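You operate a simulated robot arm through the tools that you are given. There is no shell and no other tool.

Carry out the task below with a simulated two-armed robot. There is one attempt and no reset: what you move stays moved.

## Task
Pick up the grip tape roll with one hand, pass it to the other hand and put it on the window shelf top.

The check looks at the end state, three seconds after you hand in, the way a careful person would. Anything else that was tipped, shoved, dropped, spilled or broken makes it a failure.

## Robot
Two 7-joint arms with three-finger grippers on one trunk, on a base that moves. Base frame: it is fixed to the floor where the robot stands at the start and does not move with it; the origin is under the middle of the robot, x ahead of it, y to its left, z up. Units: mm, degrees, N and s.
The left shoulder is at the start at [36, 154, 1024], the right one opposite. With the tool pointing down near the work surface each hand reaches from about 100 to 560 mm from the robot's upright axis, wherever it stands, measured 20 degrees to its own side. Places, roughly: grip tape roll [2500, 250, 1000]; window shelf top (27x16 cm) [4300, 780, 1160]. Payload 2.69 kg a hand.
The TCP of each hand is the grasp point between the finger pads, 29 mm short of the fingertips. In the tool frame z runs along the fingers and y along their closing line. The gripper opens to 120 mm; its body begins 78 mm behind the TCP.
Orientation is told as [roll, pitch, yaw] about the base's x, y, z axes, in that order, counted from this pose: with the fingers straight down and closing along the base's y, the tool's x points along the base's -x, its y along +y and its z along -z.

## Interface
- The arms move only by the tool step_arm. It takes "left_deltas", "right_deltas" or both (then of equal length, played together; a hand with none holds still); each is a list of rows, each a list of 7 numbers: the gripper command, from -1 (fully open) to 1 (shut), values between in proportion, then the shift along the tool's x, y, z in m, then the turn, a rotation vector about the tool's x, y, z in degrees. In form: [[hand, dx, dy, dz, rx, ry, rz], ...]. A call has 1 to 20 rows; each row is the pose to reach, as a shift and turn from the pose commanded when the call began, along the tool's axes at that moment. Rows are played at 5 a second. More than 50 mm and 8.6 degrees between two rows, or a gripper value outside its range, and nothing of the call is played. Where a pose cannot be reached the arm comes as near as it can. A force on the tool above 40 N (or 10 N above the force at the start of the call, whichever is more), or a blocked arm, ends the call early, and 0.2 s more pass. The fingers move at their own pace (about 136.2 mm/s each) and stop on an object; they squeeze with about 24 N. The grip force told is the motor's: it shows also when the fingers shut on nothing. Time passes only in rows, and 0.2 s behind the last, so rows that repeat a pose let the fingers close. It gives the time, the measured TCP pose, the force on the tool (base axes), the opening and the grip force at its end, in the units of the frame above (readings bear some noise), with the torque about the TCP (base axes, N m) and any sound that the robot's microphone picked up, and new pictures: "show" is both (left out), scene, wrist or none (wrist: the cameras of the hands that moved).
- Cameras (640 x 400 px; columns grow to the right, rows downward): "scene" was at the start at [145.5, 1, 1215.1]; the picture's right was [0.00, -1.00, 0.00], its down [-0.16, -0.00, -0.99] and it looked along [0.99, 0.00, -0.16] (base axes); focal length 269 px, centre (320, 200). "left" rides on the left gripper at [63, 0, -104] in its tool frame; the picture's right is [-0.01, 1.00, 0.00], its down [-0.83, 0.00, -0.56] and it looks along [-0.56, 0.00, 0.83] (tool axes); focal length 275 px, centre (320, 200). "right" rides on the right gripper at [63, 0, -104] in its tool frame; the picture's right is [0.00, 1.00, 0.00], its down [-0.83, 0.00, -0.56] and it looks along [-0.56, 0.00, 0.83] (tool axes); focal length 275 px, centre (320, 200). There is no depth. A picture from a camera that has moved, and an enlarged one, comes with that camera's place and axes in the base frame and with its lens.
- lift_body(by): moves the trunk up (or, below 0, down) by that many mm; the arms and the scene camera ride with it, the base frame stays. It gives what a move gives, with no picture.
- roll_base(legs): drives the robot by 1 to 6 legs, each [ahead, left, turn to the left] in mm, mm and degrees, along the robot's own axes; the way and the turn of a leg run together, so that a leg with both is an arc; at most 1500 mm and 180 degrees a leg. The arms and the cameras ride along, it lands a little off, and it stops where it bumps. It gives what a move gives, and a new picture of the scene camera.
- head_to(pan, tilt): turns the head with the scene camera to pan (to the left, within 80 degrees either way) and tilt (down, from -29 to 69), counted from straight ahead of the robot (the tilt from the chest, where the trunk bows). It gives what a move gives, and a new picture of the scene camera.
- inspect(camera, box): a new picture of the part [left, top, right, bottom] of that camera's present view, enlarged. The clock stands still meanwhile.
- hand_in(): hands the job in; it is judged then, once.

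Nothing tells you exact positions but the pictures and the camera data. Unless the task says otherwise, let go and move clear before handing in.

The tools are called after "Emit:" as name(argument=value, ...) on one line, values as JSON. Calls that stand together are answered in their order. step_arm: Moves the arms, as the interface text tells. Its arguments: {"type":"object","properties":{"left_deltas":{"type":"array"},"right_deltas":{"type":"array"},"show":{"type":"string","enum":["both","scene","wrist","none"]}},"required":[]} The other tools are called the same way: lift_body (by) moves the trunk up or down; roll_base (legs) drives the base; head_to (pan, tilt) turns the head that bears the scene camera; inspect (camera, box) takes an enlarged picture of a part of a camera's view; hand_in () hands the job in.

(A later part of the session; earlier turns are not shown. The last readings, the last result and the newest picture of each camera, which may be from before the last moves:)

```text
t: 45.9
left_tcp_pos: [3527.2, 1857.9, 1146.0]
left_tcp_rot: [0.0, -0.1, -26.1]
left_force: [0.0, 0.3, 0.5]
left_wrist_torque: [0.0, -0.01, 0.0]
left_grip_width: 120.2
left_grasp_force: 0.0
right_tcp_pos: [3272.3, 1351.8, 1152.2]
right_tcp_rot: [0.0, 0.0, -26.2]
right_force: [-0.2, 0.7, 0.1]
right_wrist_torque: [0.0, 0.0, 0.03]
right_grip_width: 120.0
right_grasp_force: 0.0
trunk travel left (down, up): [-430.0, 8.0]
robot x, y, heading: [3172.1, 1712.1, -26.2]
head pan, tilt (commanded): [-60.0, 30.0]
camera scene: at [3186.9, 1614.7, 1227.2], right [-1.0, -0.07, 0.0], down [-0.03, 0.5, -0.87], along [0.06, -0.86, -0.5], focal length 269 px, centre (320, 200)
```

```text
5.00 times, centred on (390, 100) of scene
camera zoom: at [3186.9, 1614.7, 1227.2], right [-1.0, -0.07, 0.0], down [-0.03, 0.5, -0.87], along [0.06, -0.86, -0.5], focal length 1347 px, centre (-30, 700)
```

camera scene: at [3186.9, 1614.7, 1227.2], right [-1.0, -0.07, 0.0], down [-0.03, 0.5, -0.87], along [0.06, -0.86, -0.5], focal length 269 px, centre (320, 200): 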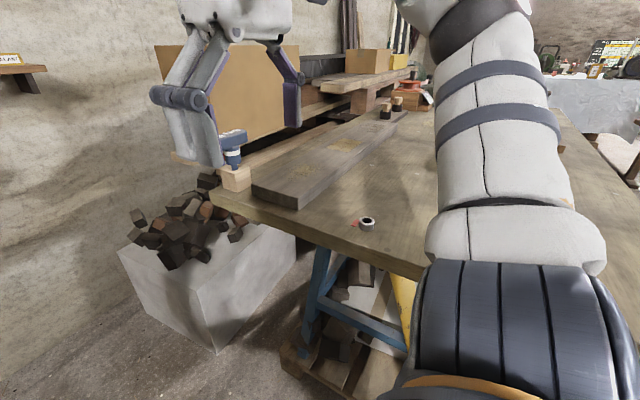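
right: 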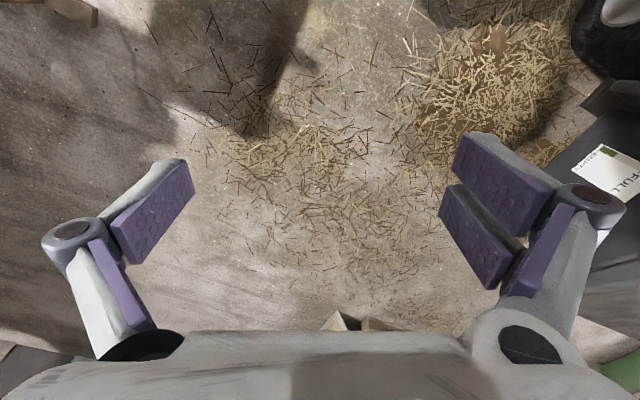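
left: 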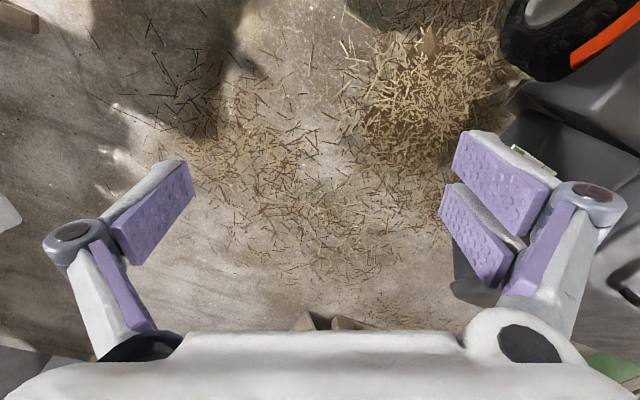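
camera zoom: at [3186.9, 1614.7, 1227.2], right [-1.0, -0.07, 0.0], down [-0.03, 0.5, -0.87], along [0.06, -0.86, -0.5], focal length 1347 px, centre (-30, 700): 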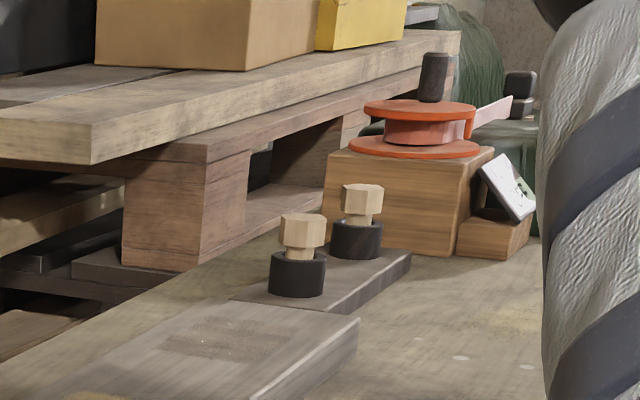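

The grey ring is a steel collar, so the blue ring with the black stem near (2433, 318) remains the best match to the hint. The shelf (top z≈1160, about u=3500 in front of the wall, both turned 26°) is best served by the right hand, so the left hand should pick; I'll drive back to the bench for close-ups.

Emit:
roll_base(legs=[[-740, 0, 0], [0, -1400, 0], [0, -300, 0]])

Emit:
head_to(pan=5, tilt=25)

```text
t: 62.9
left_tcp_pos: [2114.5, 662.7, 1145.3]
left_tcp_rot: [0.0, -0.1, -26.7]
left_force: [0.5, 0.8, 0.7]
left_wrist_torque: [-0.03, -0.01, -0.02]
left_grip_width: 120.3
left_grasp_force: 0.0
right_tcp_pos: [1853.3, 161.0, 1152.6]
right_tcp_rot: [0.1, 0.0, -26.8]
right_force: [-0.3, 0.3, -1.0]
right_wrist_torque: [0.0, -0.03, 0.01]
right_grip_width: 119.9
right_grasp_force: 0.1
trunk travel left (down, up): [-430.0, 8.0]
robot x, y, heading: [1753.7, 524.5, -26.8]
head pan, tilt (commanded): [-60.0, 30.0]
camera scene: at [1770.9, 424.9, 1227.2], right [-1.0, -0.06, 0.0], down [-0.03, 0.5, -0.87], along [0.05, -0.86, -0.5], focal length 269 px, centre (320, 200)
```

scene: 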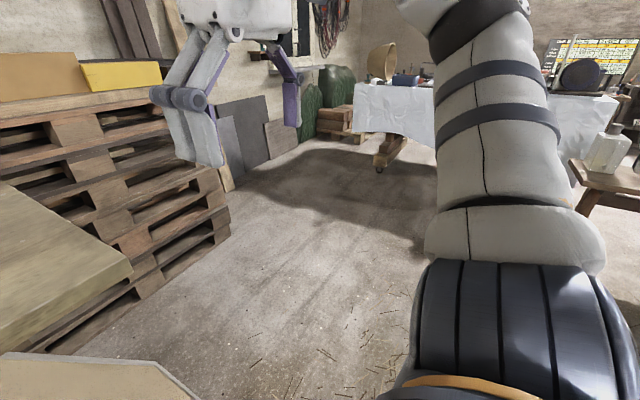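

```text
t: 64.2
left_tcp_pos: [2115.0, 665.3, 1146.1]
left_tcp_rot: [-0.1, -0.1, -26.8]
left_force: [-0.3, -0.3, -0.3]
left_wrist_torque: [0.05, 0.02, 0.02]
left_grip_width: 120.0
left_grasp_force: 0.0
right_tcp_pos: [1852.4, 162.4, 1152.0]
right_tcp_rot: [0.1, -0.1, -26.8]
right_force: [-0.4, -1.0, -0.4]
right_wrist_torque: [0.02, -0.03, 0.01]
right_grip_width: 120.2
right_grasp_force: 0.0
trunk travel left (down, up): [-430.0, 8.0]
robot x, y, heading: [1754.3, 521.8, -26.6]
head pan, tilt (commanded): [5.0, 25.0]
camera scene: at [1851.5, 481.1, 1235.1], right [-0.37, -0.93, 0.0], down [-0.39, 0.16, -0.91], along [0.84, -0.34, -0.42], focal length 269 px, centre (320, 200)
```

scene: 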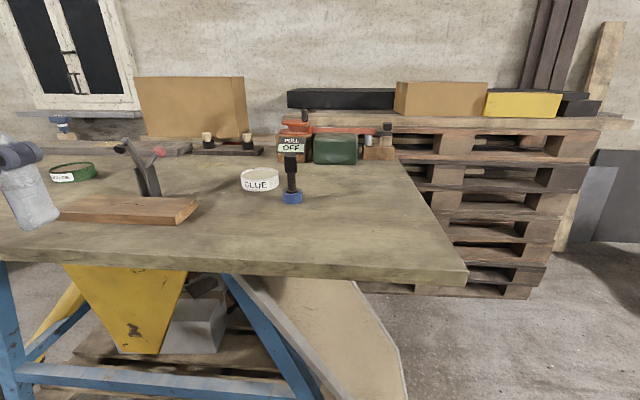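

Emit:
roll_base(legs=[[200, 0, 0.6]])

Emit:
inspect(camera="scene", box=[220, 100, 400, 220])

Emit:
inspect(camera="left", box=[0, 0, 640, 400])

```text
t: 65.8
left_tcp_pos: [2293.7, 576.0, 1147.1]
left_tcp_rot: [-0.1, -0.2, -26.3]
left_force: [-0.2, -0.3, -0.6]
left_wrist_torque: [0.03, 0.03, 0.0]
left_grip_width: 120.1
left_grasp_force: 0.2
right_tcp_pos: [2034.9, 72.2, 1152.4]
right_tcp_rot: [0.0, -0.1, -26.3]
right_force: [-1.1, 0.6, -0.4]
right_wrist_torque: [-0.01, 0.03, -0.03]
right_grip_width: 119.7
right_grasp_force: 0.1
trunk travel left (down, up): [-430.0, 8.0]
robot x, y, heading: [1935.9, 429.5, -26.2]
head pan, tilt (commanded): [5.0, 25.0]
camera scene: at [2031.2, 392.4, 1235.1], right [-0.36, -0.93, 0.0], down [-0.39, 0.15, -0.91], along [0.84, -0.33, -0.42], focal length 269 px, centre (320, 200)
```

scene: 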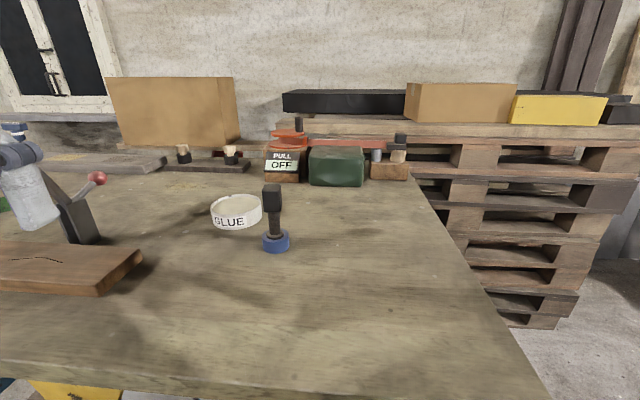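

```text
3.33 times, centred on (310, 160) of scene
camera zoom: at [2031.2, 392.4, 1235.1], right [-0.36, -0.93, 0.0], down [-0.39, 0.15, -0.91], along [0.84, -0.33, -0.42], focal length 898 px, centre (353, 333)
```

zoom: 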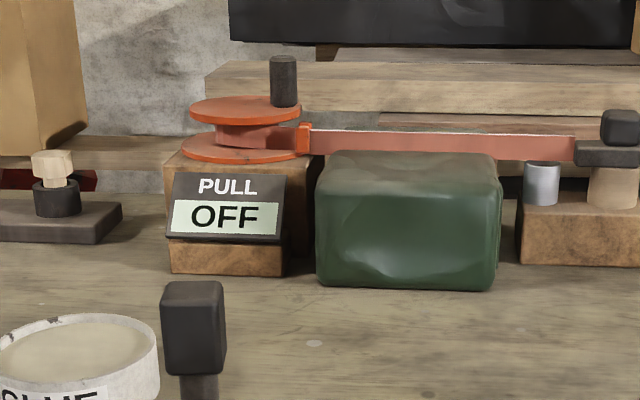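

```text
1.00 times, centred on (320, 200) of left (not enlarged: the box is as wide or as high as the picture)
camera zoom: at [2236.1, 606.0, 1249.5], right [0.45, 0.89, 0.0], down [0.74, -0.37, 0.56], along [0.5, -0.25, -0.83], focal length 275 px, centre (320, 200)
```

zoom: 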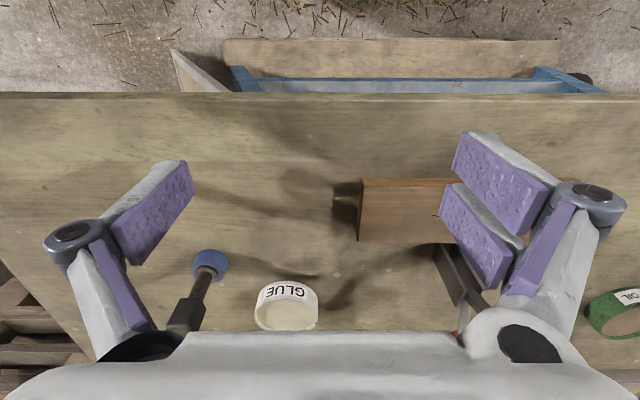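

Emit:
inspect(camera="left", box=[150, 230, 340, 340])

Emit:
inspect(camera="scene", box=[200, 170, 320, 260])

Emit:
inspect(camera="scene", box=[255, 180, 300, 260])

```text
3.37 times, centred on (245, 285) of left
camera zoom: at [2236.1, 606.0, 1249.5], right [0.45, 0.89, 0.0], down [0.74, -0.37, 0.56], along [0.5, -0.25, -0.83], focal length 927 px, centre (573, -86)
```

zoom: 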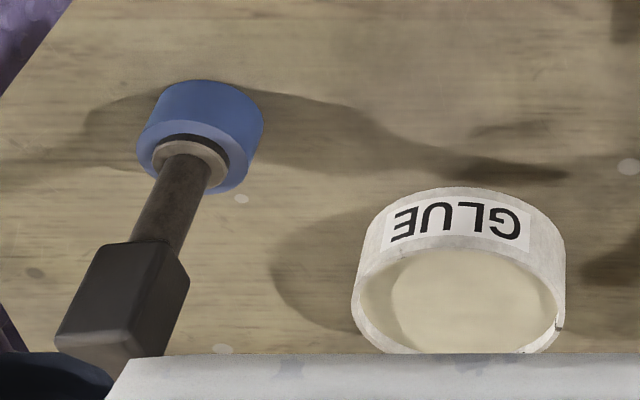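

```text
4.44 times, centred on (260, 215) of scene
camera zoom: at [2031.2, 392.4, 1235.1], right [-0.36, -0.93, 0.0], down [-0.39, 0.15, -0.91], along [0.84, -0.33, -0.42], focal length 1197 px, centre (587, 133)
```

zoom: 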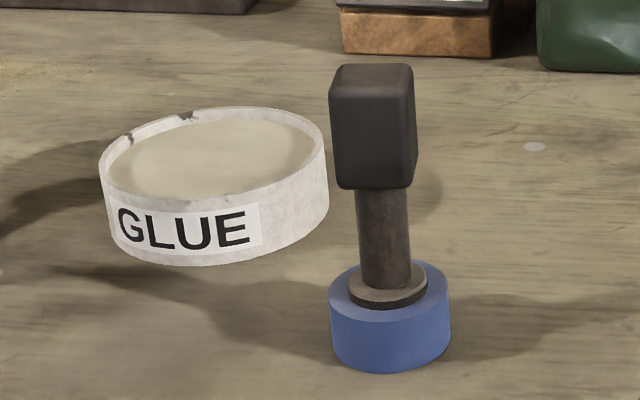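

```text
5.00 times, centred on (278, 220) of scene
camera zoom: at [2031.2, 392.4, 1235.1], right [-0.36, -0.93, 0.0], down [-0.39, 0.15, -0.91], along [0.84, -0.33, -0.42], focal length 1347 px, centre (532, 100)
```

zoom: 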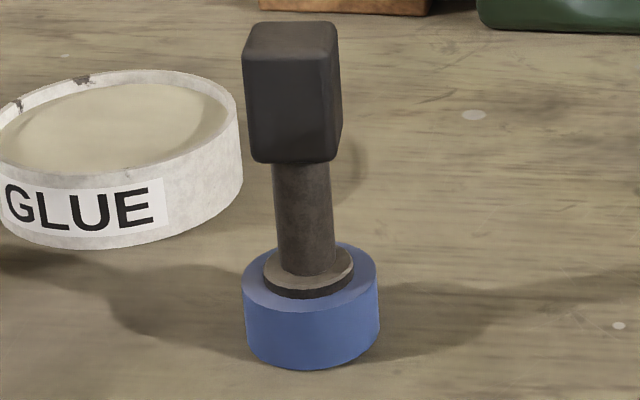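

The blue ring has a cardboard-coloured core with a black stem and block head: about 49 mm wide, 118 mm high, at about (2445, 318), so I take it as the grip tape roll with a holder. I'll look at my right gripper's fingers to learn their width before planning the grasps.

Emit:
head_to(pan=-58, tilt=20)

Emit:
inspect(camera="scene", box=[120, 60, 340, 220])

```text
t: 67.2
left_tcp_pos: [2293.5, 577.7, 1145.4]
left_tcp_rot: [-0.1, -0.1, -26.3]
left_force: [0.3, 0.3, 0.2]
left_wrist_torque: [-0.02, -0.02, 0.0]
left_grip_width: 120.2
left_grasp_force: 0.0
right_tcp_pos: [2035.5, 73.0, 1152.1]
right_tcp_rot: [0.0, -0.1, -26.3]
right_force: [0.0, 0.0, -0.5]
right_wrist_torque: [-0.02, -0.03, -0.02]
right_grip_width: 120.0
right_grasp_force: 0.0
trunk travel left (down, up): [-430.0, 8.0]
robot x, y, heading: [1931.5, 429.4, -26.3]
head pan, tilt (commanded): [-58.0, 20.0]
camera scene: at [1954.2, 333.5, 1243.2], right [-0.99, -0.1, 0.0], down [-0.03, 0.34, -0.94], along [0.09, -0.94, -0.34], focal length 269 px, centre (320, 200)
```

scene: 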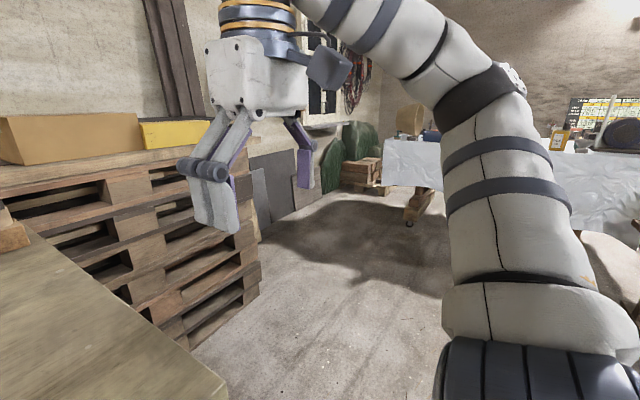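

```text
2.50 times, centred on (230, 140) of scene
camera zoom: at [1954.2, 333.5, 1243.2], right [-0.99, -0.1, 0.0], down [-0.03, 0.34, -0.94], along [0.09, -0.94, -0.34], focal length 673 px, centre (545, 350)
```

zoom: 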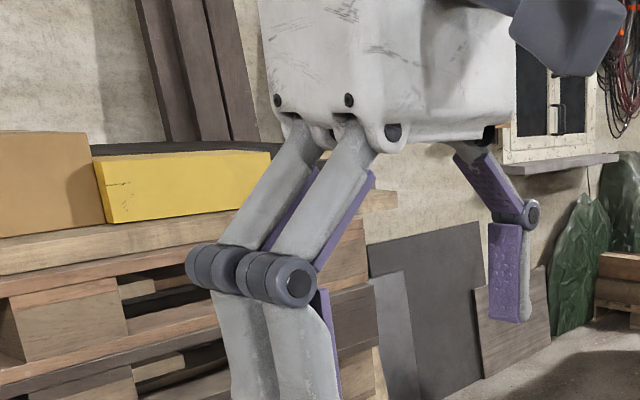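

The gripper's finger pair is about 45 mm wide in all and the body about 60 mm thick, so my plan is: left hand takes the black block head from above, right hand takes the stem from the side, then places at the shelf. I'll roll a little nearer so the roll is well within the left hand's reach.

Emit:
head_to(pan=8, tilt=32)

Emit:
roll_base(legs=[[45, 0, 0]])

```text
t: 68.5
left_tcp_pos: [2292.3, 576.7, 1146.3]
left_tcp_rot: [-0.1, -0.1, -26.3]
left_force: [-0.4, -0.4, 0.3]
left_wrist_torque: [-0.03, -0.03, -0.02]
left_grip_width: 120.1
left_grasp_force: 0.2
right_tcp_pos: [2035.4, 72.1, 1152.2]
right_tcp_rot: [0.0, -0.1, -26.3]
right_force: [-0.1, 0.5, 0.7]
right_wrist_torque: [-0.02, 0.03, 0.01]
right_grip_width: 120.1
right_grasp_force: 0.1
trunk travel left (down, up): [-430.0, 8.0]
robot x, y, heading: [1936.4, 427.9, -26.2]
head pan, tilt (commanded): [8.0, 32.0]
camera scene: at [2029.9, 397.9, 1224.0], right [-0.31, -0.95, 0.0], down [-0.5, 0.17, -0.85], along [0.81, -0.27, -0.53], focal length 269 px, centre (320, 200)
```

scene: 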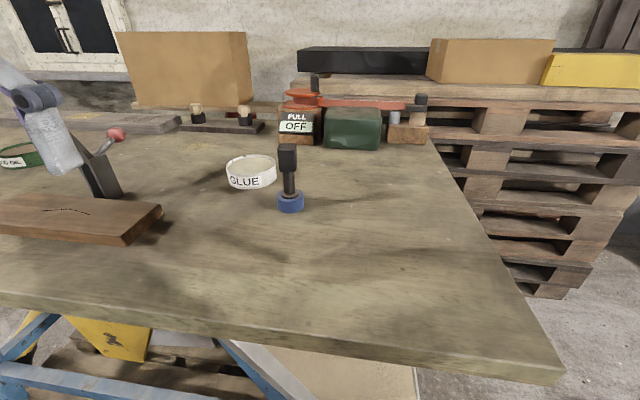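

```text
t: 69.5
left_tcp_pos: [2313.8, 566.7, 1145.3]
left_tcp_rot: [0.0, -0.2, -26.1]
left_force: [-0.6, 0.0, -0.2]
left_wrist_torque: [0.0, -0.05, 0.01]
left_grip_width: 120.0
left_grasp_force: 0.2
right_tcp_pos: [2055.4, 62.6, 1152.5]
right_tcp_rot: [0.0, 0.0, -26.2]
right_force: [-1.1, -0.1, -0.2]
right_wrist_torque: [0.0, -0.05, 0.01]
right_grip_width: 120.0
right_grasp_force: 0.2
trunk travel left (down, up): [-430.0, 8.0]
robot x, y, heading: [1959.6, 419.6, -26.4]
head pan, tilt (commanded): [8.0, 32.0]
stopped in leg 1: the robot was blocked; the commanded pose is now the measured one
camera scene: at [2051.2, 387.5, 1224.2], right [-0.31, -0.95, 0.0], down [-0.5, 0.17, -0.85], along [0.81, -0.27, -0.53], focal length 269 px, centre (320, 200)
```

scene: 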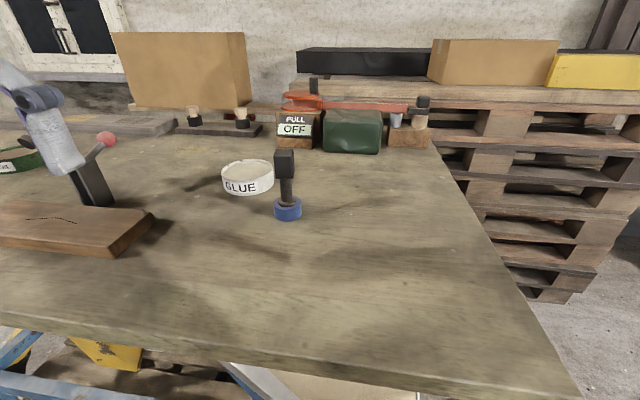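

The robot bumped lightly after about 23 mm. I'll back off a little and look down to check that nothing has shifted.

Emit:
roll_base(legs=[[-15, 0, 0]])

Emit:
head_to(pan=0, tilt=69)

Emit:
head_to(pan=-40, tilt=69)

Emit:
head_to(pan=8, tilt=32)

```text
t: 70.3
left_tcp_pos: [2302.0, 572.6, 1146.0]
left_tcp_rot: [0.0, 0.0, -26.0]
left_force: [0.2, -0.3, 0.2]
left_wrist_torque: [0.01, -0.04, 0.01]
left_grip_width: 119.8
left_grasp_force: 0.1
right_tcp_pos: [2043.7, 68.3, 1151.3]
right_tcp_rot: [0.0, 0.2, -26.2]
right_force: [-1.4, 0.4, -0.5]
right_wrist_torque: [0.02, -0.02, 0.0]
right_grip_width: 119.8
right_grasp_force: 0.0
trunk travel left (down, up): [-430.0, 8.0]
robot x, y, heading: [1941.5, 424.8, -26.2]
head pan, tilt (commanded): [8.0, 32.0]
camera scene: at [2039.3, 393.4, 1224.0], right [-0.31, -0.95, 0.0], down [-0.5, 0.17, -0.85], along [0.81, -0.27, -0.53], focal length 269 px, centre (320, 200)
```

scene: 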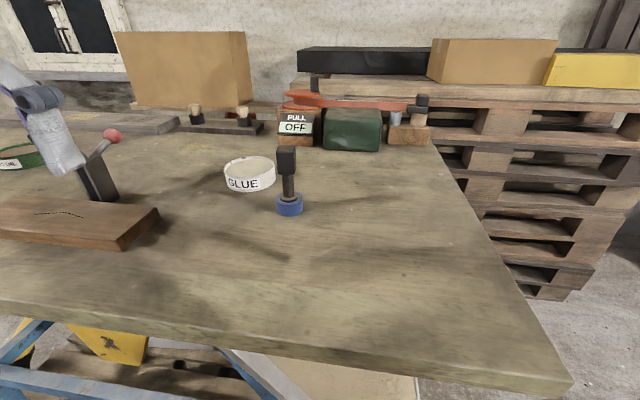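

```text
t: 71.3
left_tcp_pos: [2302.9, 572.7, 1145.7]
left_tcp_rot: [0.0, 0.0, -26.1]
left_force: [0.2, 0.1, -0.3]
left_wrist_torque: [-0.02, -0.01, 0.0]
left_grip_width: 119.9
left_grasp_force: 0.1
right_tcp_pos: [2045.2, 66.9, 1151.7]
right_tcp_rot: [0.0, 0.1, -26.3]
right_force: [0.3, 1.0, -0.2]
right_wrist_torque: [0.0, 0.0, 0.02]
right_grip_width: 120.1
right_grasp_force: 0.0
trunk travel left (down, up): [-430.0, 8.0]
robot x, y, heading: [1941.5, 426.5, -26.1]
head pan, tilt (commanded): [0.0, 68.8]
camera scene: at [2004.6, 396.7, 1175.7], right [-0.44, -0.9, 0.0], down [-0.84, 0.41, -0.36], along [0.33, -0.16, -0.93], focal length 269 px, centre (320, 200)
```

scene: 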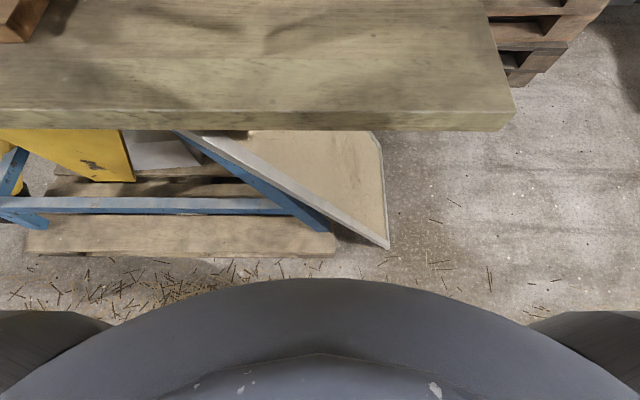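

```text
t: 72.4
left_tcp_pos: [2302.6, 573.2, 1145.9]
left_tcp_rot: [0.0, 0.0, -26.1]
left_force: [-0.6, 0.4, 0.4]
left_wrist_torque: [-0.01, 0.01, -0.02]
left_grip_width: 120.1
left_grasp_force: 0.0
right_tcp_pos: [2045.3, 67.1, 1150.3]
right_tcp_rot: [0.0, 0.1, -26.3]
right_force: [0.8, 0.4, -0.1]
right_wrist_torque: [0.01, -0.01, -0.02]
right_grip_width: 120.1
right_grasp_force: 0.2
trunk travel left (down, up): [-430.0, 8.0]
robot x, y, heading: [1944.7, 426.2, -26.3]
head pan, tilt (commanded): [-40.0, 68.8]
camera scene: at [1977.0, 370.2, 1175.7], right [-0.92, -0.4, 0.0], down [-0.38, 0.85, -0.36], along [0.15, -0.33, -0.93], focal length 269 px, centre (320, 200)
```

scene: 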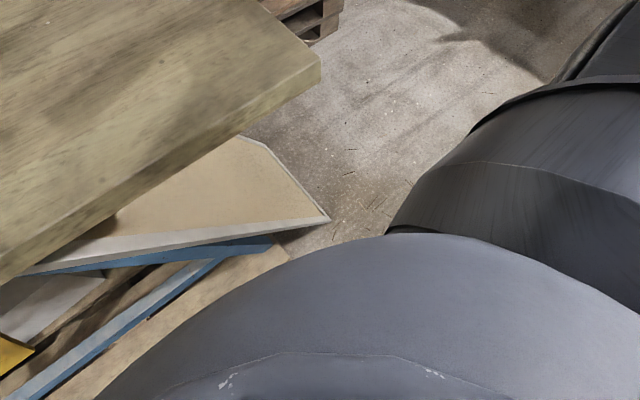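

```text
t: 73.6
left_tcp_pos: [2303.1, 572.5, 1145.4]
left_tcp_rot: [0.0, 0.0, -26.1]
left_force: [0.2, 0.1, 0.4]
left_wrist_torque: [0.01, 0.01, 0.0]
left_grip_width: 119.8
left_grasp_force: 0.1
right_tcp_pos: [2044.2, 68.6, 1151.7]
right_tcp_rot: [-0.1, 0.2, -26.3]
right_force: [0.1, 0.2, 0.4]
right_wrist_torque: [0.0, 0.01, 0.01]
right_grip_width: 120.0
right_grasp_force: 0.0
trunk travel left (down, up): [-430.0, 8.0]
robot x, y, heading: [1943.9, 425.4, -26.2]
head pan, tilt (commanded): [8.0, 32.0]
camera scene: at [2039.5, 393.2, 1224.0], right [-0.31, -0.95, 0.0], down [-0.5, 0.17, -0.85], along [0.8, -0.27, -0.53], focal length 269 px, centre (320, 200)
```

scene: 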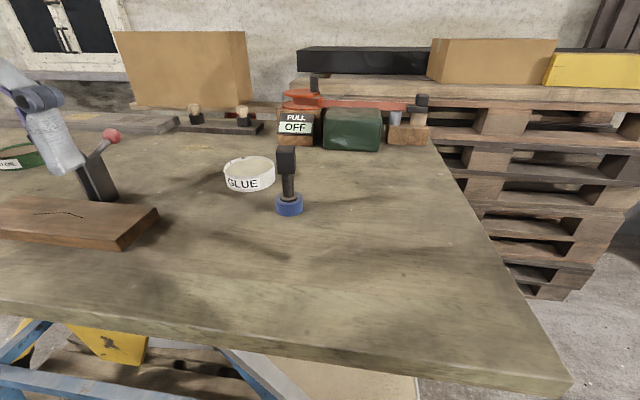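

Nothing visible has shifted. I want to know what made contact, so I'll look at the left arm's elbow relative to the bench edge.

Emit:
head_to(pan=55, tilt=50)

Emit:
head_to(pan=20, tilt=60)

```text
t: 74.7
left_tcp_pos: [2302.0, 573.1, 1146.4]
left_tcp_rot: [0.0, 0.0, -26.1]
left_force: [0.6, -0.3, -0.4]
left_wrist_torque: [0.02, 0.0, 0.0]
left_grip_width: 120.2
left_grasp_force: 0.1
right_tcp_pos: [2044.4, 67.8, 1151.0]
right_tcp_rot: [0.0, 0.0, -26.3]
right_force: [-0.2, 0.5, 1.0]
right_wrist_torque: [-0.01, 0.0, 0.0]
right_grip_width: 120.2
right_grasp_force: 0.0
trunk travel left (down, up): [-430.0, 8.0]
robot x, y, heading: [1942.6, 422.2, -26.3]
head pan, tilt (commanded): [55.0, 50.0]
camera scene: at [2022.0, 458.3, 1197.7], right [0.48, -0.88, 0.0], down [-0.67, -0.37, -0.64], along [0.56, 0.31, -0.77], focal length 269 px, centre (320, 200)
```

scene: 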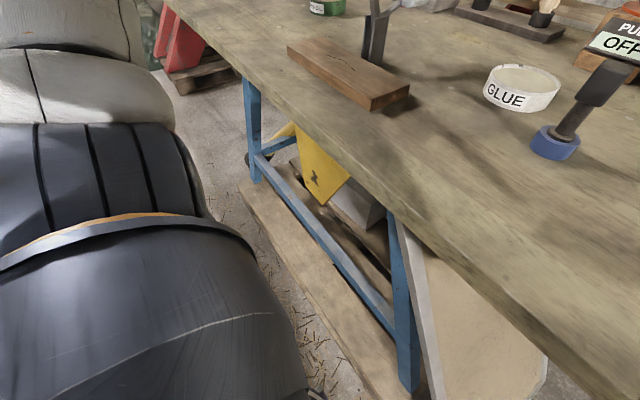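

```text
t: 75.7
left_tcp_pos: [2302.2, 573.6, 1145.5]
left_tcp_rot: [0.0, 0.1, -26.1]
left_force: [0.5, -0.2, 0.3]
left_wrist_torque: [0.01, 0.0, -0.02]
left_grip_width: 120.2
left_grasp_force: 0.0
right_tcp_pos: [2044.3, 67.5, 1151.7]
right_tcp_rot: [0.1, 0.1, -26.3]
right_force: [-0.9, -0.7, -0.1]
right_wrist_torque: [0.02, 0.0, -0.01]
right_grip_width: 119.9
right_grasp_force: 0.1
trunk travel left (down, up): [-430.0, 8.0]
robot x, y, heading: [1945.8, 424.7, -26.4]
head pan, tilt (commanded): [20.0, 60.0]
camera scene: at [2020.7, 414.2, 1185.1], right [-0.11, -0.99, 0.0], down [-0.86, 0.09, -0.5], along [0.5, -0.05, -0.87], focal length 269 px, centre (320, 200)
```

scene: 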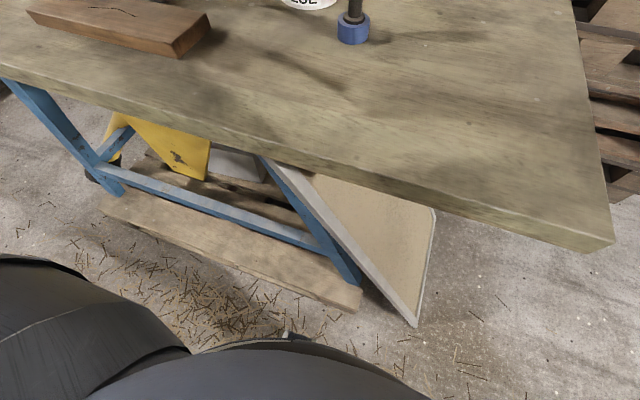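

Nothing on the bench has moved and there is still a gap between base and pallet. I'll now bring the left hand above the roll at a safe height and look with its wrist camera.

Emit:
step_arm(left_deltas=[[-1, -0.034, -0.024, 0, 0, 0, 0], [-1, -0.069, -0.048, 0, 0, 0, 0], [-1, -0.103, -0.071, 0, 0, 0, 0], [-1, -0.137, -0.095, 0, 0, 0, 0], [-1, -0.172, -0.119, 0, 0, 0, -3], [-1, -0.206, -0.143, 0, 0, 0, -6], [-1, -0.24, -0.166, 0, 0, 0, -9], [-1, -0.24, -0.166, 0, 0, 0, -9]], show="both")

```text
t: 77.5
left_tcp_pos: [2429.4, 329.3, 1144.2]
left_tcp_rot: [0.1, -0.1, -17.9]
left_force: [0.6, 0.5, -0.1]
left_wrist_torque: [0.01, 0.01, 0.01]
left_grip_width: 119.9
left_grasp_force: 0.1
left hand out of reach, approached as far as the arm can: row 7, 8
right_tcp_pos: [2044.2, 66.5, 1153.0]
right_tcp_rot: [0.0, 0.0, -26.3]
right_force: [0.0, 0.1, -0.2]
right_wrist_torque: [0.03, 0.01, 0.02]
right_grip_width: 119.9
right_grasp_force: 0.0
trunk travel left (down, up): [-430.0, 8.0]
robot x, y, heading: [1943.6, 428.4, -26.4]
head pan, tilt (commanded): [20.0, 60.0]
camera scene: at [2020.4, 414.3, 1185.2], right [-0.11, -0.99, 0.0], down [-0.86, 0.09, -0.5], along [0.5, -0.05, -0.87], focal length 269 px, centre (320, 200)
camera left: at [2369.4, 349.8, 1246.7], right [0.31, 0.95, 0.0], down [0.79, -0.26, 0.56], along [0.53, -0.17, -0.83], focal length 275 px, centre (320, 200)
```

scene: 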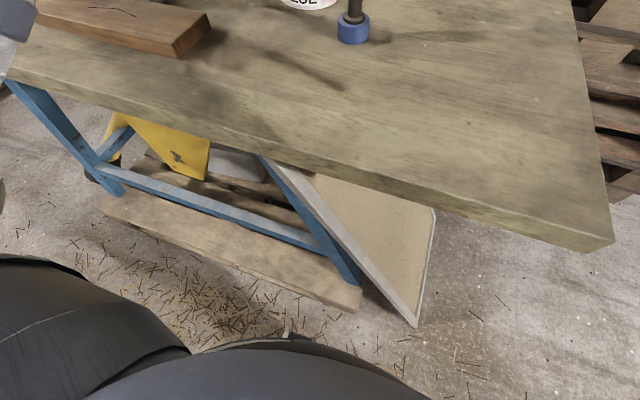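
left: 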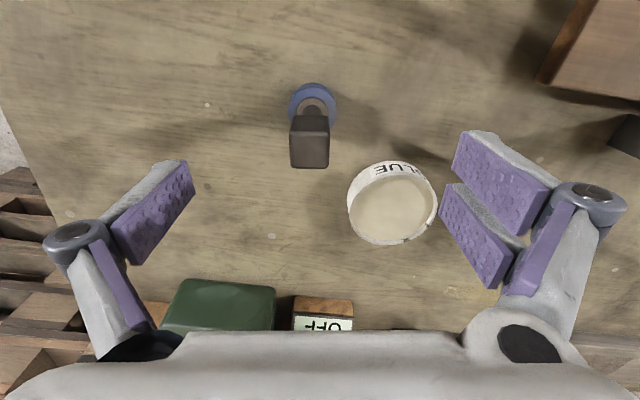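

Emit:
inspect(camera="left", box=[260, 70, 380, 190])

```text
3.33 times, centred on (320, 130) of left
camera zoom: at [2369.4, 349.8, 1246.7], right [0.31, 0.95, 0.0], down [0.79, -0.26, 0.56], along [0.53, -0.17, -0.83], focal length 918 px, centre (320, 433)
```

zoom: 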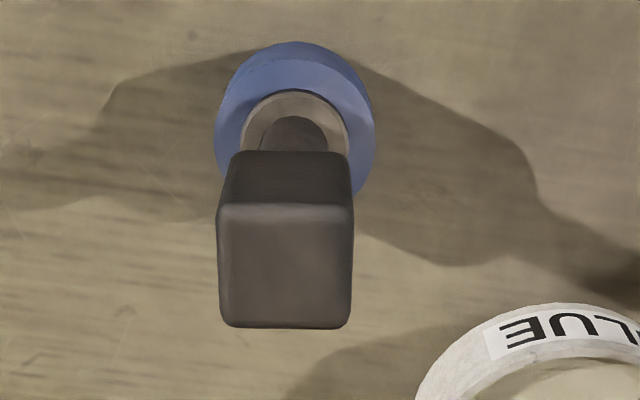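

The roll's head is seen clearly: top face about 28 mm square, aligned with the hand, centre near (2444, 318). I'll lower 30 mm first and check where the hand lands, since the last pose was at the edge of reach.

Emit:
step_arm(left_deltas=[[-1, 0, 0, 0.015, 0, 0, 0], [-1, 0, 0, 0.03, 0, 0, 0], [-1, 0, 0, 0.03, 0, 0, 0]], show="wrist")

```text
t: 78.3
left_tcp_pos: [2431.1, 329.6, 1112.8]
left_tcp_rot: [-0.1, 0.0, -17.0]
left_force: [-0.7, -0.2, 0.4]
left_wrist_torque: [0.04, -0.02, -0.03]
left_grip_width: 120.0
left_grasp_force: 0.0
right_tcp_pos: [2044.5, 66.6, 1151.6]
right_tcp_rot: [0.0, 0.1, -26.3]
right_force: [-0.6, -0.3, 0.1]
right_wrist_torque: [0.0, 0.03, -0.01]
right_grip_width: 119.8
right_grasp_force: 0.1
trunk travel left (down, up): [-430.0, 8.0]
robot x, y, heading: [1943.6, 424.7, -26.3]
head pan, tilt (commanded): [20.0, 60.0]
camera left: at [2369.8, 348.9, 1216.5], right [0.3, 0.95, 0.0], down [0.79, -0.25, 0.56], along [0.53, -0.17, -0.83], focal length 275 px, centre (320, 200)
```

left: 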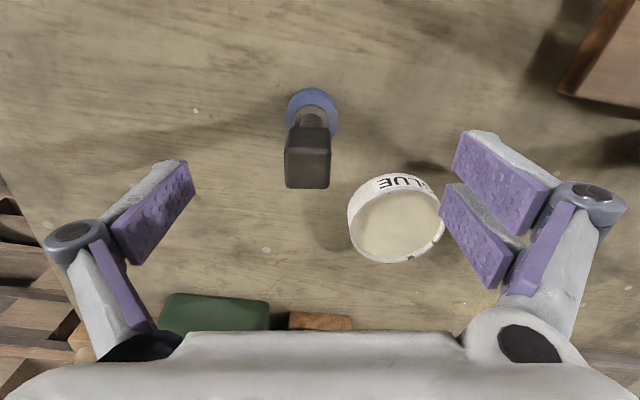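

Emit:
step_arm(left_deltas=[[-1, -0.009, -0.004, 0.004, 0, 0, 0], [-1, -0.017, -0.007, 0.008, 0, 0, 0], [-1, -0.017, -0.007, 0.008, 0, 0, 0]], show="wrist")

Emit:
inspect(camera="left", box=[260, 70, 380, 190])

```text
t: 79.1
left_tcp_pos: [2444.7, 318.2, 1104.6]
left_tcp_rot: [0.0, -0.1, -17.2]
left_force: [-0.2, -0.1, 0.6]
left_wrist_torque: [0.02, 0.02, 0.01]
left_grip_width: 120.3
left_grasp_force: 0.0
right_tcp_pos: [2044.6, 68.6, 1152.0]
right_tcp_rot: [0.0, 0.1, -26.4]
right_force: [-0.4, 0.0, -0.4]
right_wrist_torque: [-0.01, 0.0, 0.04]
right_grip_width: 120.1
right_grasp_force: 0.1
trunk travel left (down, up): [-430.0, 8.0]
robot x, y, heading: [1945.6, 428.0, -26.3]
head pan, tilt (commanded): [20.0, 60.0]
camera left: at [2384.1, 337.2, 1208.6], right [0.3, 0.95, 0.0], down [0.79, -0.25, 0.56], along [0.53, -0.17, -0.83], focal length 275 px, centre (320, 200)
```

left: 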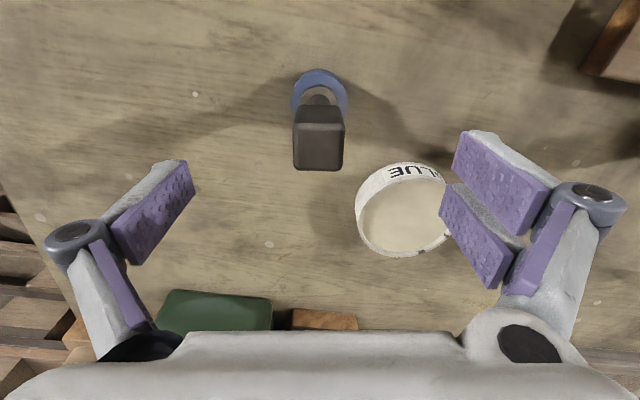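

```text
3.33 times, centred on (320, 130) of left
camera zoom: at [2384.1, 337.2, 1208.6], right [0.3, 0.95, 0.0], down [0.79, -0.25, 0.56], along [0.53, -0.17, -0.83], focal length 918 px, centre (320, 433)
```

zoom: 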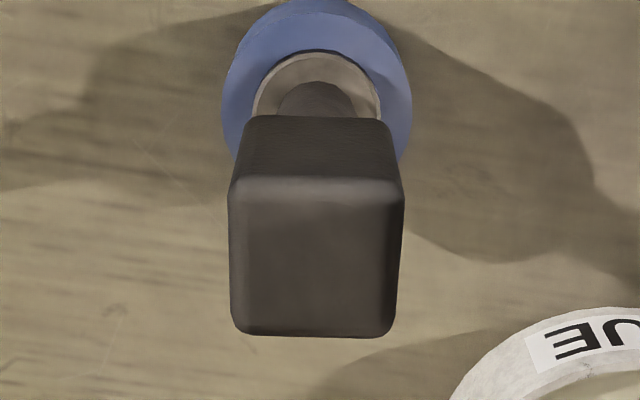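

The hand is centred over the head within about a millimetre. I'll descend to grip height (fingertips at about z 1030), pre-close the fingers and check.

Emit:
step_arm(left_deltas=[[-0.6, 0, 0, 0.012, 0, 0, 0], [-0.4, 0, 0, 0.024, 0, 0, 0], [-0.2, 0, 0, 0.036, 0, 0, 0], [0, 0, 0, 0.046, 0, 0, 0], [0.2, 0, 0, 0.046, 0, 0, 0], [0.2, 0, 0, 0.046, 0, 0, 0]], show="wrist")

```text
t: 80.5
left_tcp_pos: [2444.5, 318.0, 1059.7]
left_tcp_rot: [0.0, 0.0, -17.2]
left_force: [0.1, -0.1, 0.4]
left_wrist_torque: [-0.04, -0.01, 0.0]
left_grip_width: 47.9
left_grasp_force: 0.0
right_tcp_pos: [2044.8, 67.8, 1151.8]
right_tcp_rot: [0.0, 0.1, -26.3]
right_force: [0.4, 1.0, -0.2]
right_wrist_torque: [-0.01, -0.02, 0.0]
right_grip_width: 120.1
right_grasp_force: 0.1
trunk travel left (down, up): [-430.0, 8.0]
robot x, y, heading: [1942.5, 425.2, -26.3]
head pan, tilt (commanded): [20.0, 60.0]
camera left: at [2384.3, 336.3, 1162.7], right [0.3, 0.95, 0.0], down [0.79, -0.25, 0.56], along [0.53, -0.17, -0.83], focal length 275 px, centre (320, 200)
```

left: 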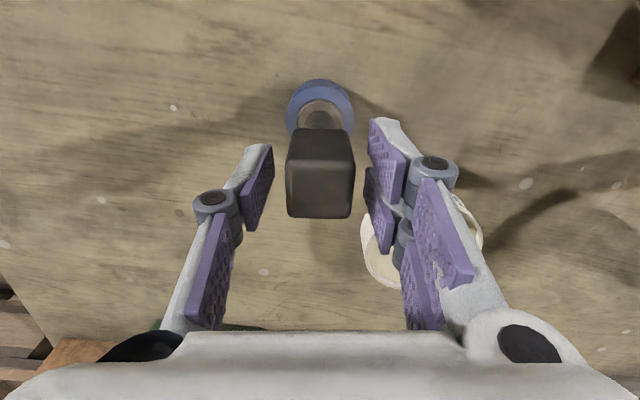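

Emit:
step_arm(left_deltas=[[0.5, 0, 0, 0, 0, 0, 0], [1, 0, 0, 0, 0, 0, 0], [1, 0, 0, 0, 0, 0, 0], [1, 0, 0, 0, 0, 0, 0]], show="wrist")

```text
t: 81.5
left_tcp_pos: [2443.8, 316.8, 1059.7]
left_tcp_rot: [-0.1, 0.0, -17.2]
left_force: [0.9, -0.6, -0.2]
left_wrist_torque: [0.0, -0.03, 0.03]
left_grip_width: 29.3
left_grasp_force: 23.5
right_tcp_pos: [2044.5, 68.3, 1151.6]
right_tcp_rot: [0.0, 0.1, -26.4]
right_force: [-0.5, -0.6, 0.1]
right_wrist_torque: [0.02, -0.01, -0.03]
right_grip_width: 120.3
right_grasp_force: 0.0
trunk travel left (down, up): [-430.0, 8.0]
robot x, y, heading: [1942.7, 425.9, -26.5]
head pan, tilt (commanded): [20.0, 60.0]
camera left: at [2384.2, 336.2, 1162.7], right [0.3, 0.95, 0.0], down [0.79, -0.25, 0.56], along [0.53, -0.17, -0.83], focal length 275 px, centre (320, 200)
```

left: 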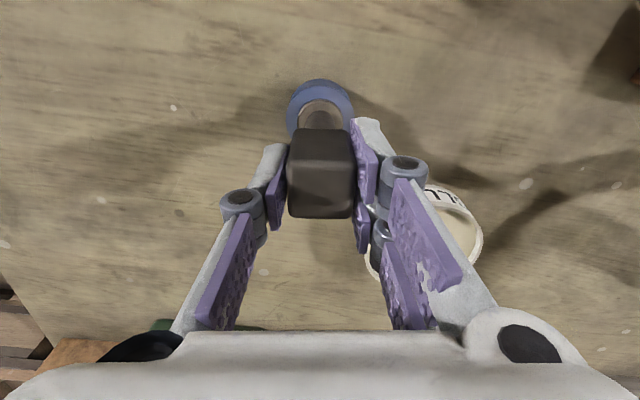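

The head is gripped (29.3 mm, 23.5 N). I'll lift it a little and check that the blue roll comes with it.

Emit:
step_arm(left_deltas=[[1, 0, 0, -0.008, 0, 0, 0], [1, 0, 0, -0.02, 0, 0, 0], [1, 0, 0, -0.03, 0, 0, 0], [1, 0, 0, -0.03, 0, 0, 0]], show="both")

```text
t: 82.5
left_tcp_pos: [2443.7, 317.0, 1088.7]
left_tcp_rot: [-0.1, 0.0, -17.2]
left_force: [0.1, 0.5, -1.1]
left_wrist_torque: [0.03, 0.03, 0.02]
left_grip_width: 29.3
left_grasp_force: 24.4
right_tcp_pos: [2045.1, 67.7, 1150.6]
right_tcp_rot: [0.0, 0.1, -26.2]
right_force: [0.2, 0.7, -0.4]
right_wrist_torque: [0.0, -0.03, -0.01]
right_grip_width: 120.2
right_grasp_force: 0.1
trunk travel left (down, up): [-430.0, 8.0]
robot x, y, heading: [1943.9, 424.7, -26.4]
head pan, tilt (commanded): [20.0, 60.0]
camera scene: at [2020.8, 414.1, 1185.1], right [-0.11, -0.99, 0.0], down [-0.86, 0.09, -0.5], along [0.5, -0.05, -0.87], focal length 269 px, centre (320, 200)
camera left: at [2384.0, 336.5, 1192.6], right [0.3, 0.95, 0.0], down [0.79, -0.25, 0.56], along [0.53, -0.17, -0.83], focal length 275 px, centre (320, 200)
```

scene: 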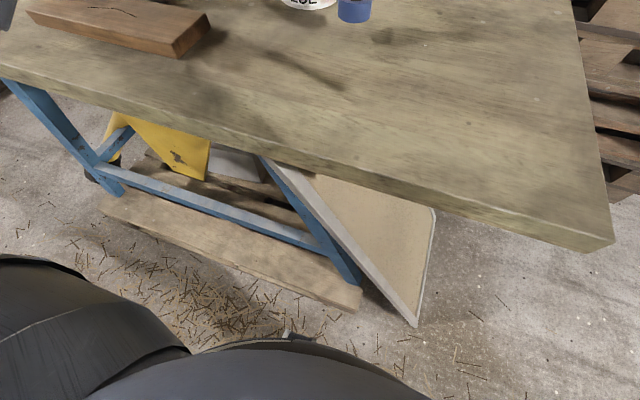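
left: 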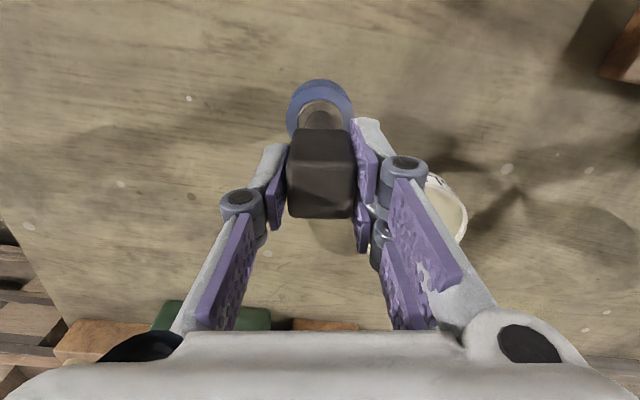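

The whole roll with its holder came up as one piece. I'll raise and draw it towards the body, then back the robot away from the bench for the hand-over.

Emit:
step_arm(left_deltas=[[1, 0.01, 0, -0.025, 0, 0, 0], [1, 0.04, 0, -0.05, 0, 0, 0], [1, 0.08, 0, -0.065, 0, 0, 0], [1, 0.11, 0, -0.075, 0, 0, 0], [1, 0.13, 0, -0.085, 0, 0, 0], [1, 0.13, 0, -0.085, 0, 0, 0]], show="wrist")

Emit:
roll_base(legs=[[-330, 0, 0]])

Emit:
head_to(pan=5, tilt=25)

```text
t: 83.9
left_tcp_pos: [2320.9, 355.0, 1173.5]
left_tcp_rot: [0.1, -0.2, -17.3]
left_force: [0.3, 0.6, -1.5]
left_wrist_torque: [0.03, 0.01, 0.0]
left_grip_width: 29.2
left_grasp_force: 23.6
right_tcp_pos: [2045.3, 68.1, 1151.2]
right_tcp_rot: [0.0, 0.0, -26.3]
right_force: [0.3, 0.5, -0.3]
right_wrist_torque: [0.02, -0.02, 0.02]
right_grip_width: 119.8
right_grasp_force: 0.1
trunk travel left (down, up): [-430.0, 8.0]
robot x, y, heading: [1944.5, 426.2, -26.2]
head pan, tilt (commanded): [20.0, 60.0]
camera left: at [2259.3, 374.4, 1277.2], right [0.3, 0.95, 0.0], down [0.79, -0.25, 0.56], along [0.53, -0.17, -0.83], focal length 275 px, centre (320, 200)
```

left: 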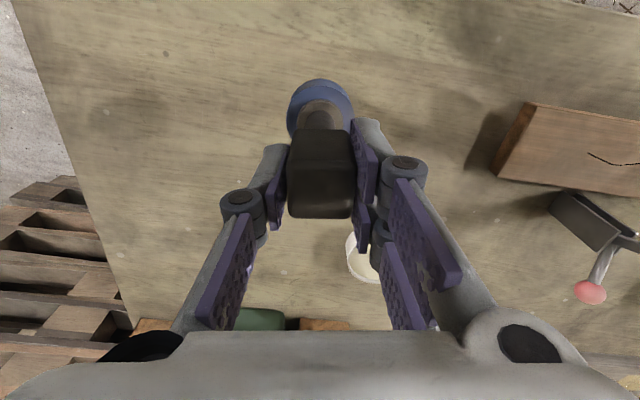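

```text
t: 86.1
left_tcp_pos: [2023.2, 502.0, 1172.6]
left_tcp_rot: [-0.1, 0.1, -17.1]
left_force: [0.5, -0.1, -0.4]
left_wrist_torque: [0.04, -0.03, 0.0]
left_grip_width: 29.4
left_grasp_force: 24.0
right_tcp_pos: [1747.3, 215.0, 1153.5]
right_tcp_rot: [0.0, 0.1, -26.3]
right_force: [-0.1, 0.3, 0.8]
right_wrist_torque: [-0.01, -0.06, -0.03]
right_grip_width: 120.1
right_grasp_force: 0.1
trunk travel left (down, up): [-430.0, 8.0]
robot x, y, heading: [1646.1, 575.0, -26.5]
head pan, tilt (commanded): [20.0, 60.0]
camera scene: at [1723.4, 560.9, 1185.1], right [-0.11, -0.99, 0.0], down [-0.86, 0.1, -0.5], along [0.5, -0.06, -0.87], focal length 269 px, centre (320, 200)
```

scene: 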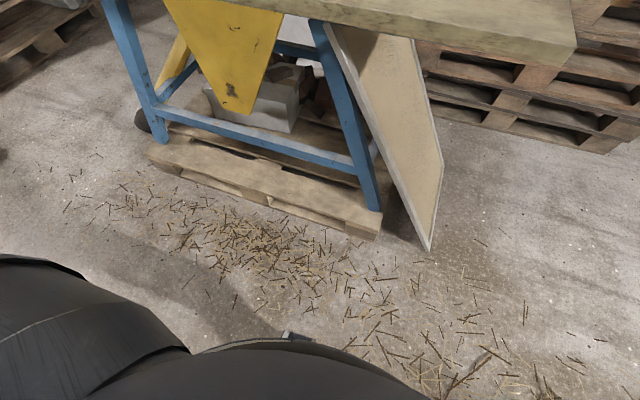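

```text
t: 87.1
left_tcp_pos: [2023.8, 502.7, 1173.5]
left_tcp_rot: [0.1, 0.0, -17.3]
left_force: [0.9, -0.4, -0.8]
left_wrist_torque: [0.02, -0.02, 0.03]
left_grip_width: 29.3
left_grasp_force: 23.7
right_tcp_pos: [1747.4, 214.8, 1151.3]
right_tcp_rot: [0.0, 0.2, -26.4]
right_force: [-0.4, -0.7, -0.5]
right_wrist_torque: [-0.01, 0.0, 0.0]
right_grip_width: 120.0
right_grasp_force: 0.1
trunk travel left (down, up): [-430.0, 8.0]
robot x, y, heading: [1648.2, 574.5, -26.3]
head pan, tilt (commanded): [5.0, 25.0]
camera scene: at [1743.3, 534.7, 1235.1], right [-0.36, -0.93, 0.0], down [-0.39, 0.15, -0.91], along [0.84, -0.33, -0.42], focal length 269 px, centre (320, 200)
```

scene: 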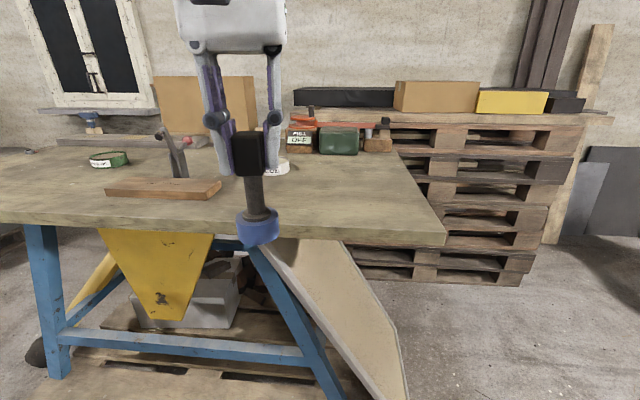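

Emit:
inspect(camera="scene", box=[180, 90, 340, 260])

```text
2.35 times, centred on (260, 175) of scene
camera zoom: at [1743.3, 534.7, 1235.1], right [-0.36, -0.93, 0.0], down [-0.39, 0.15, -0.91], along [0.84, -0.33, -0.42], focal length 634 px, centre (461, 259)
```

zoom: 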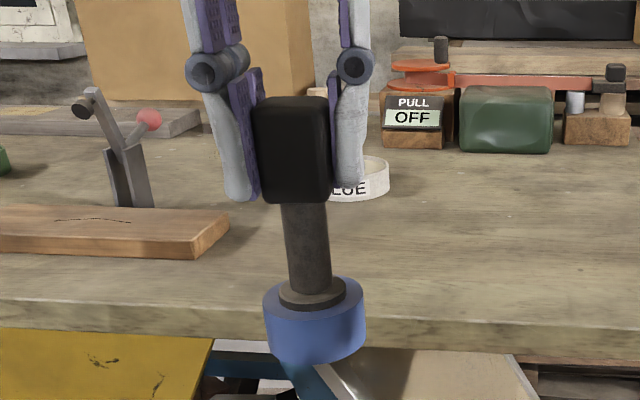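

The roll hangs upright in the left hand; by the picture the fingertips sit about 80 mm above its bottom and the bare stem runs from about 30 to 76 mm. Before the hand-over I'll test whether the right hand can turn to a horizontal pose, first yawing it by 60° with the fingers still down.

Emit:
step_arm(right_deltas=[[-1, -0.01, 0.006, 0.005, 0, 0, -7.5], [-1, -0.02, 0.012, 0.01, 0, 0, -15], [-1, -0.03, 0.018, 0.015, 0, 0, -22.5], [-1, -0.04, 0.024, 0.02, 0, 0, -30], [-1, -0.05, 0.03, 0.025, 0, 0, -37.5], [-1, -0.06, 0.036, 0.03, 0, 0, -45], [-1, -0.07, 0.042, 0.035, 0, 0, -52.5], [-1, -0.08, 0.048, 0.04, 0, 0, -60], [-1, -0.08, 0.048, 0.04, 0, 0, -60]], show="scene")

```text
t: 89.1
left_tcp_pos: [2023.4, 501.4, 1173.4]
left_tcp_rot: [-0.1, 0.0, -17.2]
left_force: [0.0, 0.6, -1.1]
left_wrist_torque: [0.0, 0.0, 0.02]
left_grip_width: 29.1
left_grasp_force: 23.9
right_tcp_pos: [1841.4, 222.3, 1111.1]
right_tcp_rot: [0.1, 0.0, 33.8]
right_force: [-0.4, 0.2, -1.2]
right_wrist_torque: [0.0, -0.01, -0.03]
right_grip_width: 120.1
right_grasp_force: 0.1
trunk travel left (down, up): [-430.0, 8.0]
robot x, y, heading: [1645.6, 575.6, -26.2]
head pan, tilt (commanded): [5.0, 25.0]
camera scene: at [1743.1, 534.6, 1235.2], right [-0.36, -0.93, 0.0], down [-0.39, 0.15, -0.91], along [0.84, -0.33, -0.42], focal length 269 px, centre (320, 200)
```

scene: 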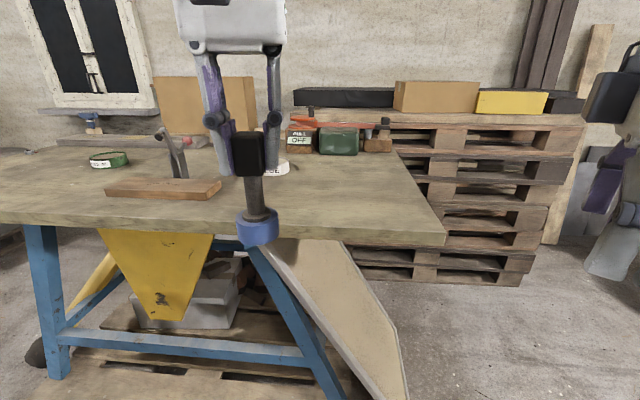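

Emit:
step_arm(right_deltas=[[-1, -0.011, 0.001, 0.004, 0, -7.5, 0], [-1, -0.022, 0.002, 0.008, 0, -15, 0], [-1, -0.033, 0.002, 0.013, 0, -22.5, 0], [-1, -0.045, 0.003, 0.017, 0, -30, 0], [-1, -0.056, 0.004, 0.021, 0, -37.5, 0], [-1, -0.067, 0.005, 0.025, 0, -45, 0], [-1, -0.078, 0.006, 0.03, 0, -52.5, 0], [-1, -0.089, 0.007, 0.034, 0, -60, 0], [-1, -0.1, 0.008, 0.038, 0, -67.5, 0], [-1, -0.112, 0.008, 0.042, 0, -75, 0], [-1, -0.123, 0.009, 0.047, 0, -82.5, 0], [-1, -0.134, 0.01, 0.051, 0, -90, 0], [-1, -0.134, 0.01, 0.051, 0, -90, 0]], show="both")

```text
t: 91.9
left_tcp_pos: [2023.6, 502.8, 1173.4]
left_tcp_rot: [-0.1, 0.0, -17.2]
left_force: [0.6, 0.0, -0.8]
left_wrist_torque: [0.02, 0.0, 0.01]
left_grip_width: 29.5
left_grasp_force: 24.0
right_tcp_pos: [1946.9, 304.9, 1060.7]
right_tcp_rot: [113.5, -89.9, -80.0]
right_force: [0.4, -1.0, -0.6]
right_wrist_torque: [0.0, -0.01, -0.04]
right_grip_width: 119.7
right_grasp_force: 0.1
trunk travel left (down, up): [-430.0, 8.0]
robot x, y, heading: [1646.6, 570.6, -26.4]
head pan, tilt (commanded): [5.0, 25.0]
camera scene: at [1743.4, 534.4, 1235.1], right [-0.36, -0.93, 0.0], down [-0.39, 0.15, -0.91], along [0.84, -0.33, -0.42], focal length 269 px, centre (320, 200)
camera right: at [1859.2, 246.0, 996.9], right [-0.55, 0.83, 0.0], down [-0.47, -0.31, 0.83], along [0.69, 0.46, 0.56], focal length 275 px, centre (320, 200)
```

scene: 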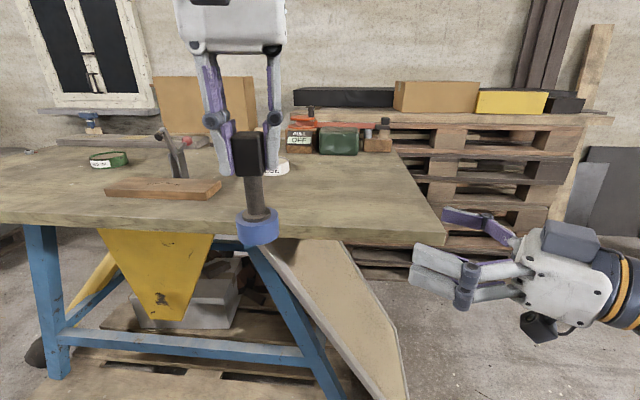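
right: 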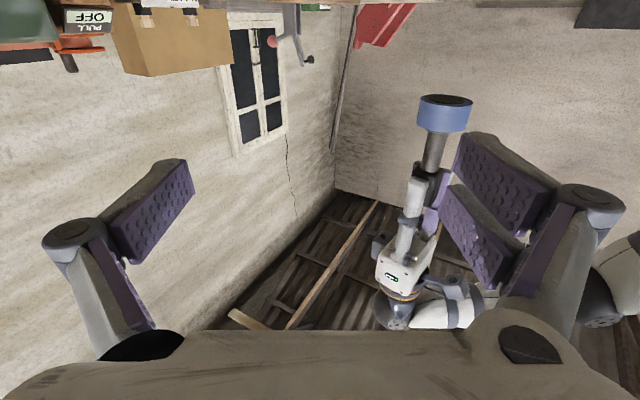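

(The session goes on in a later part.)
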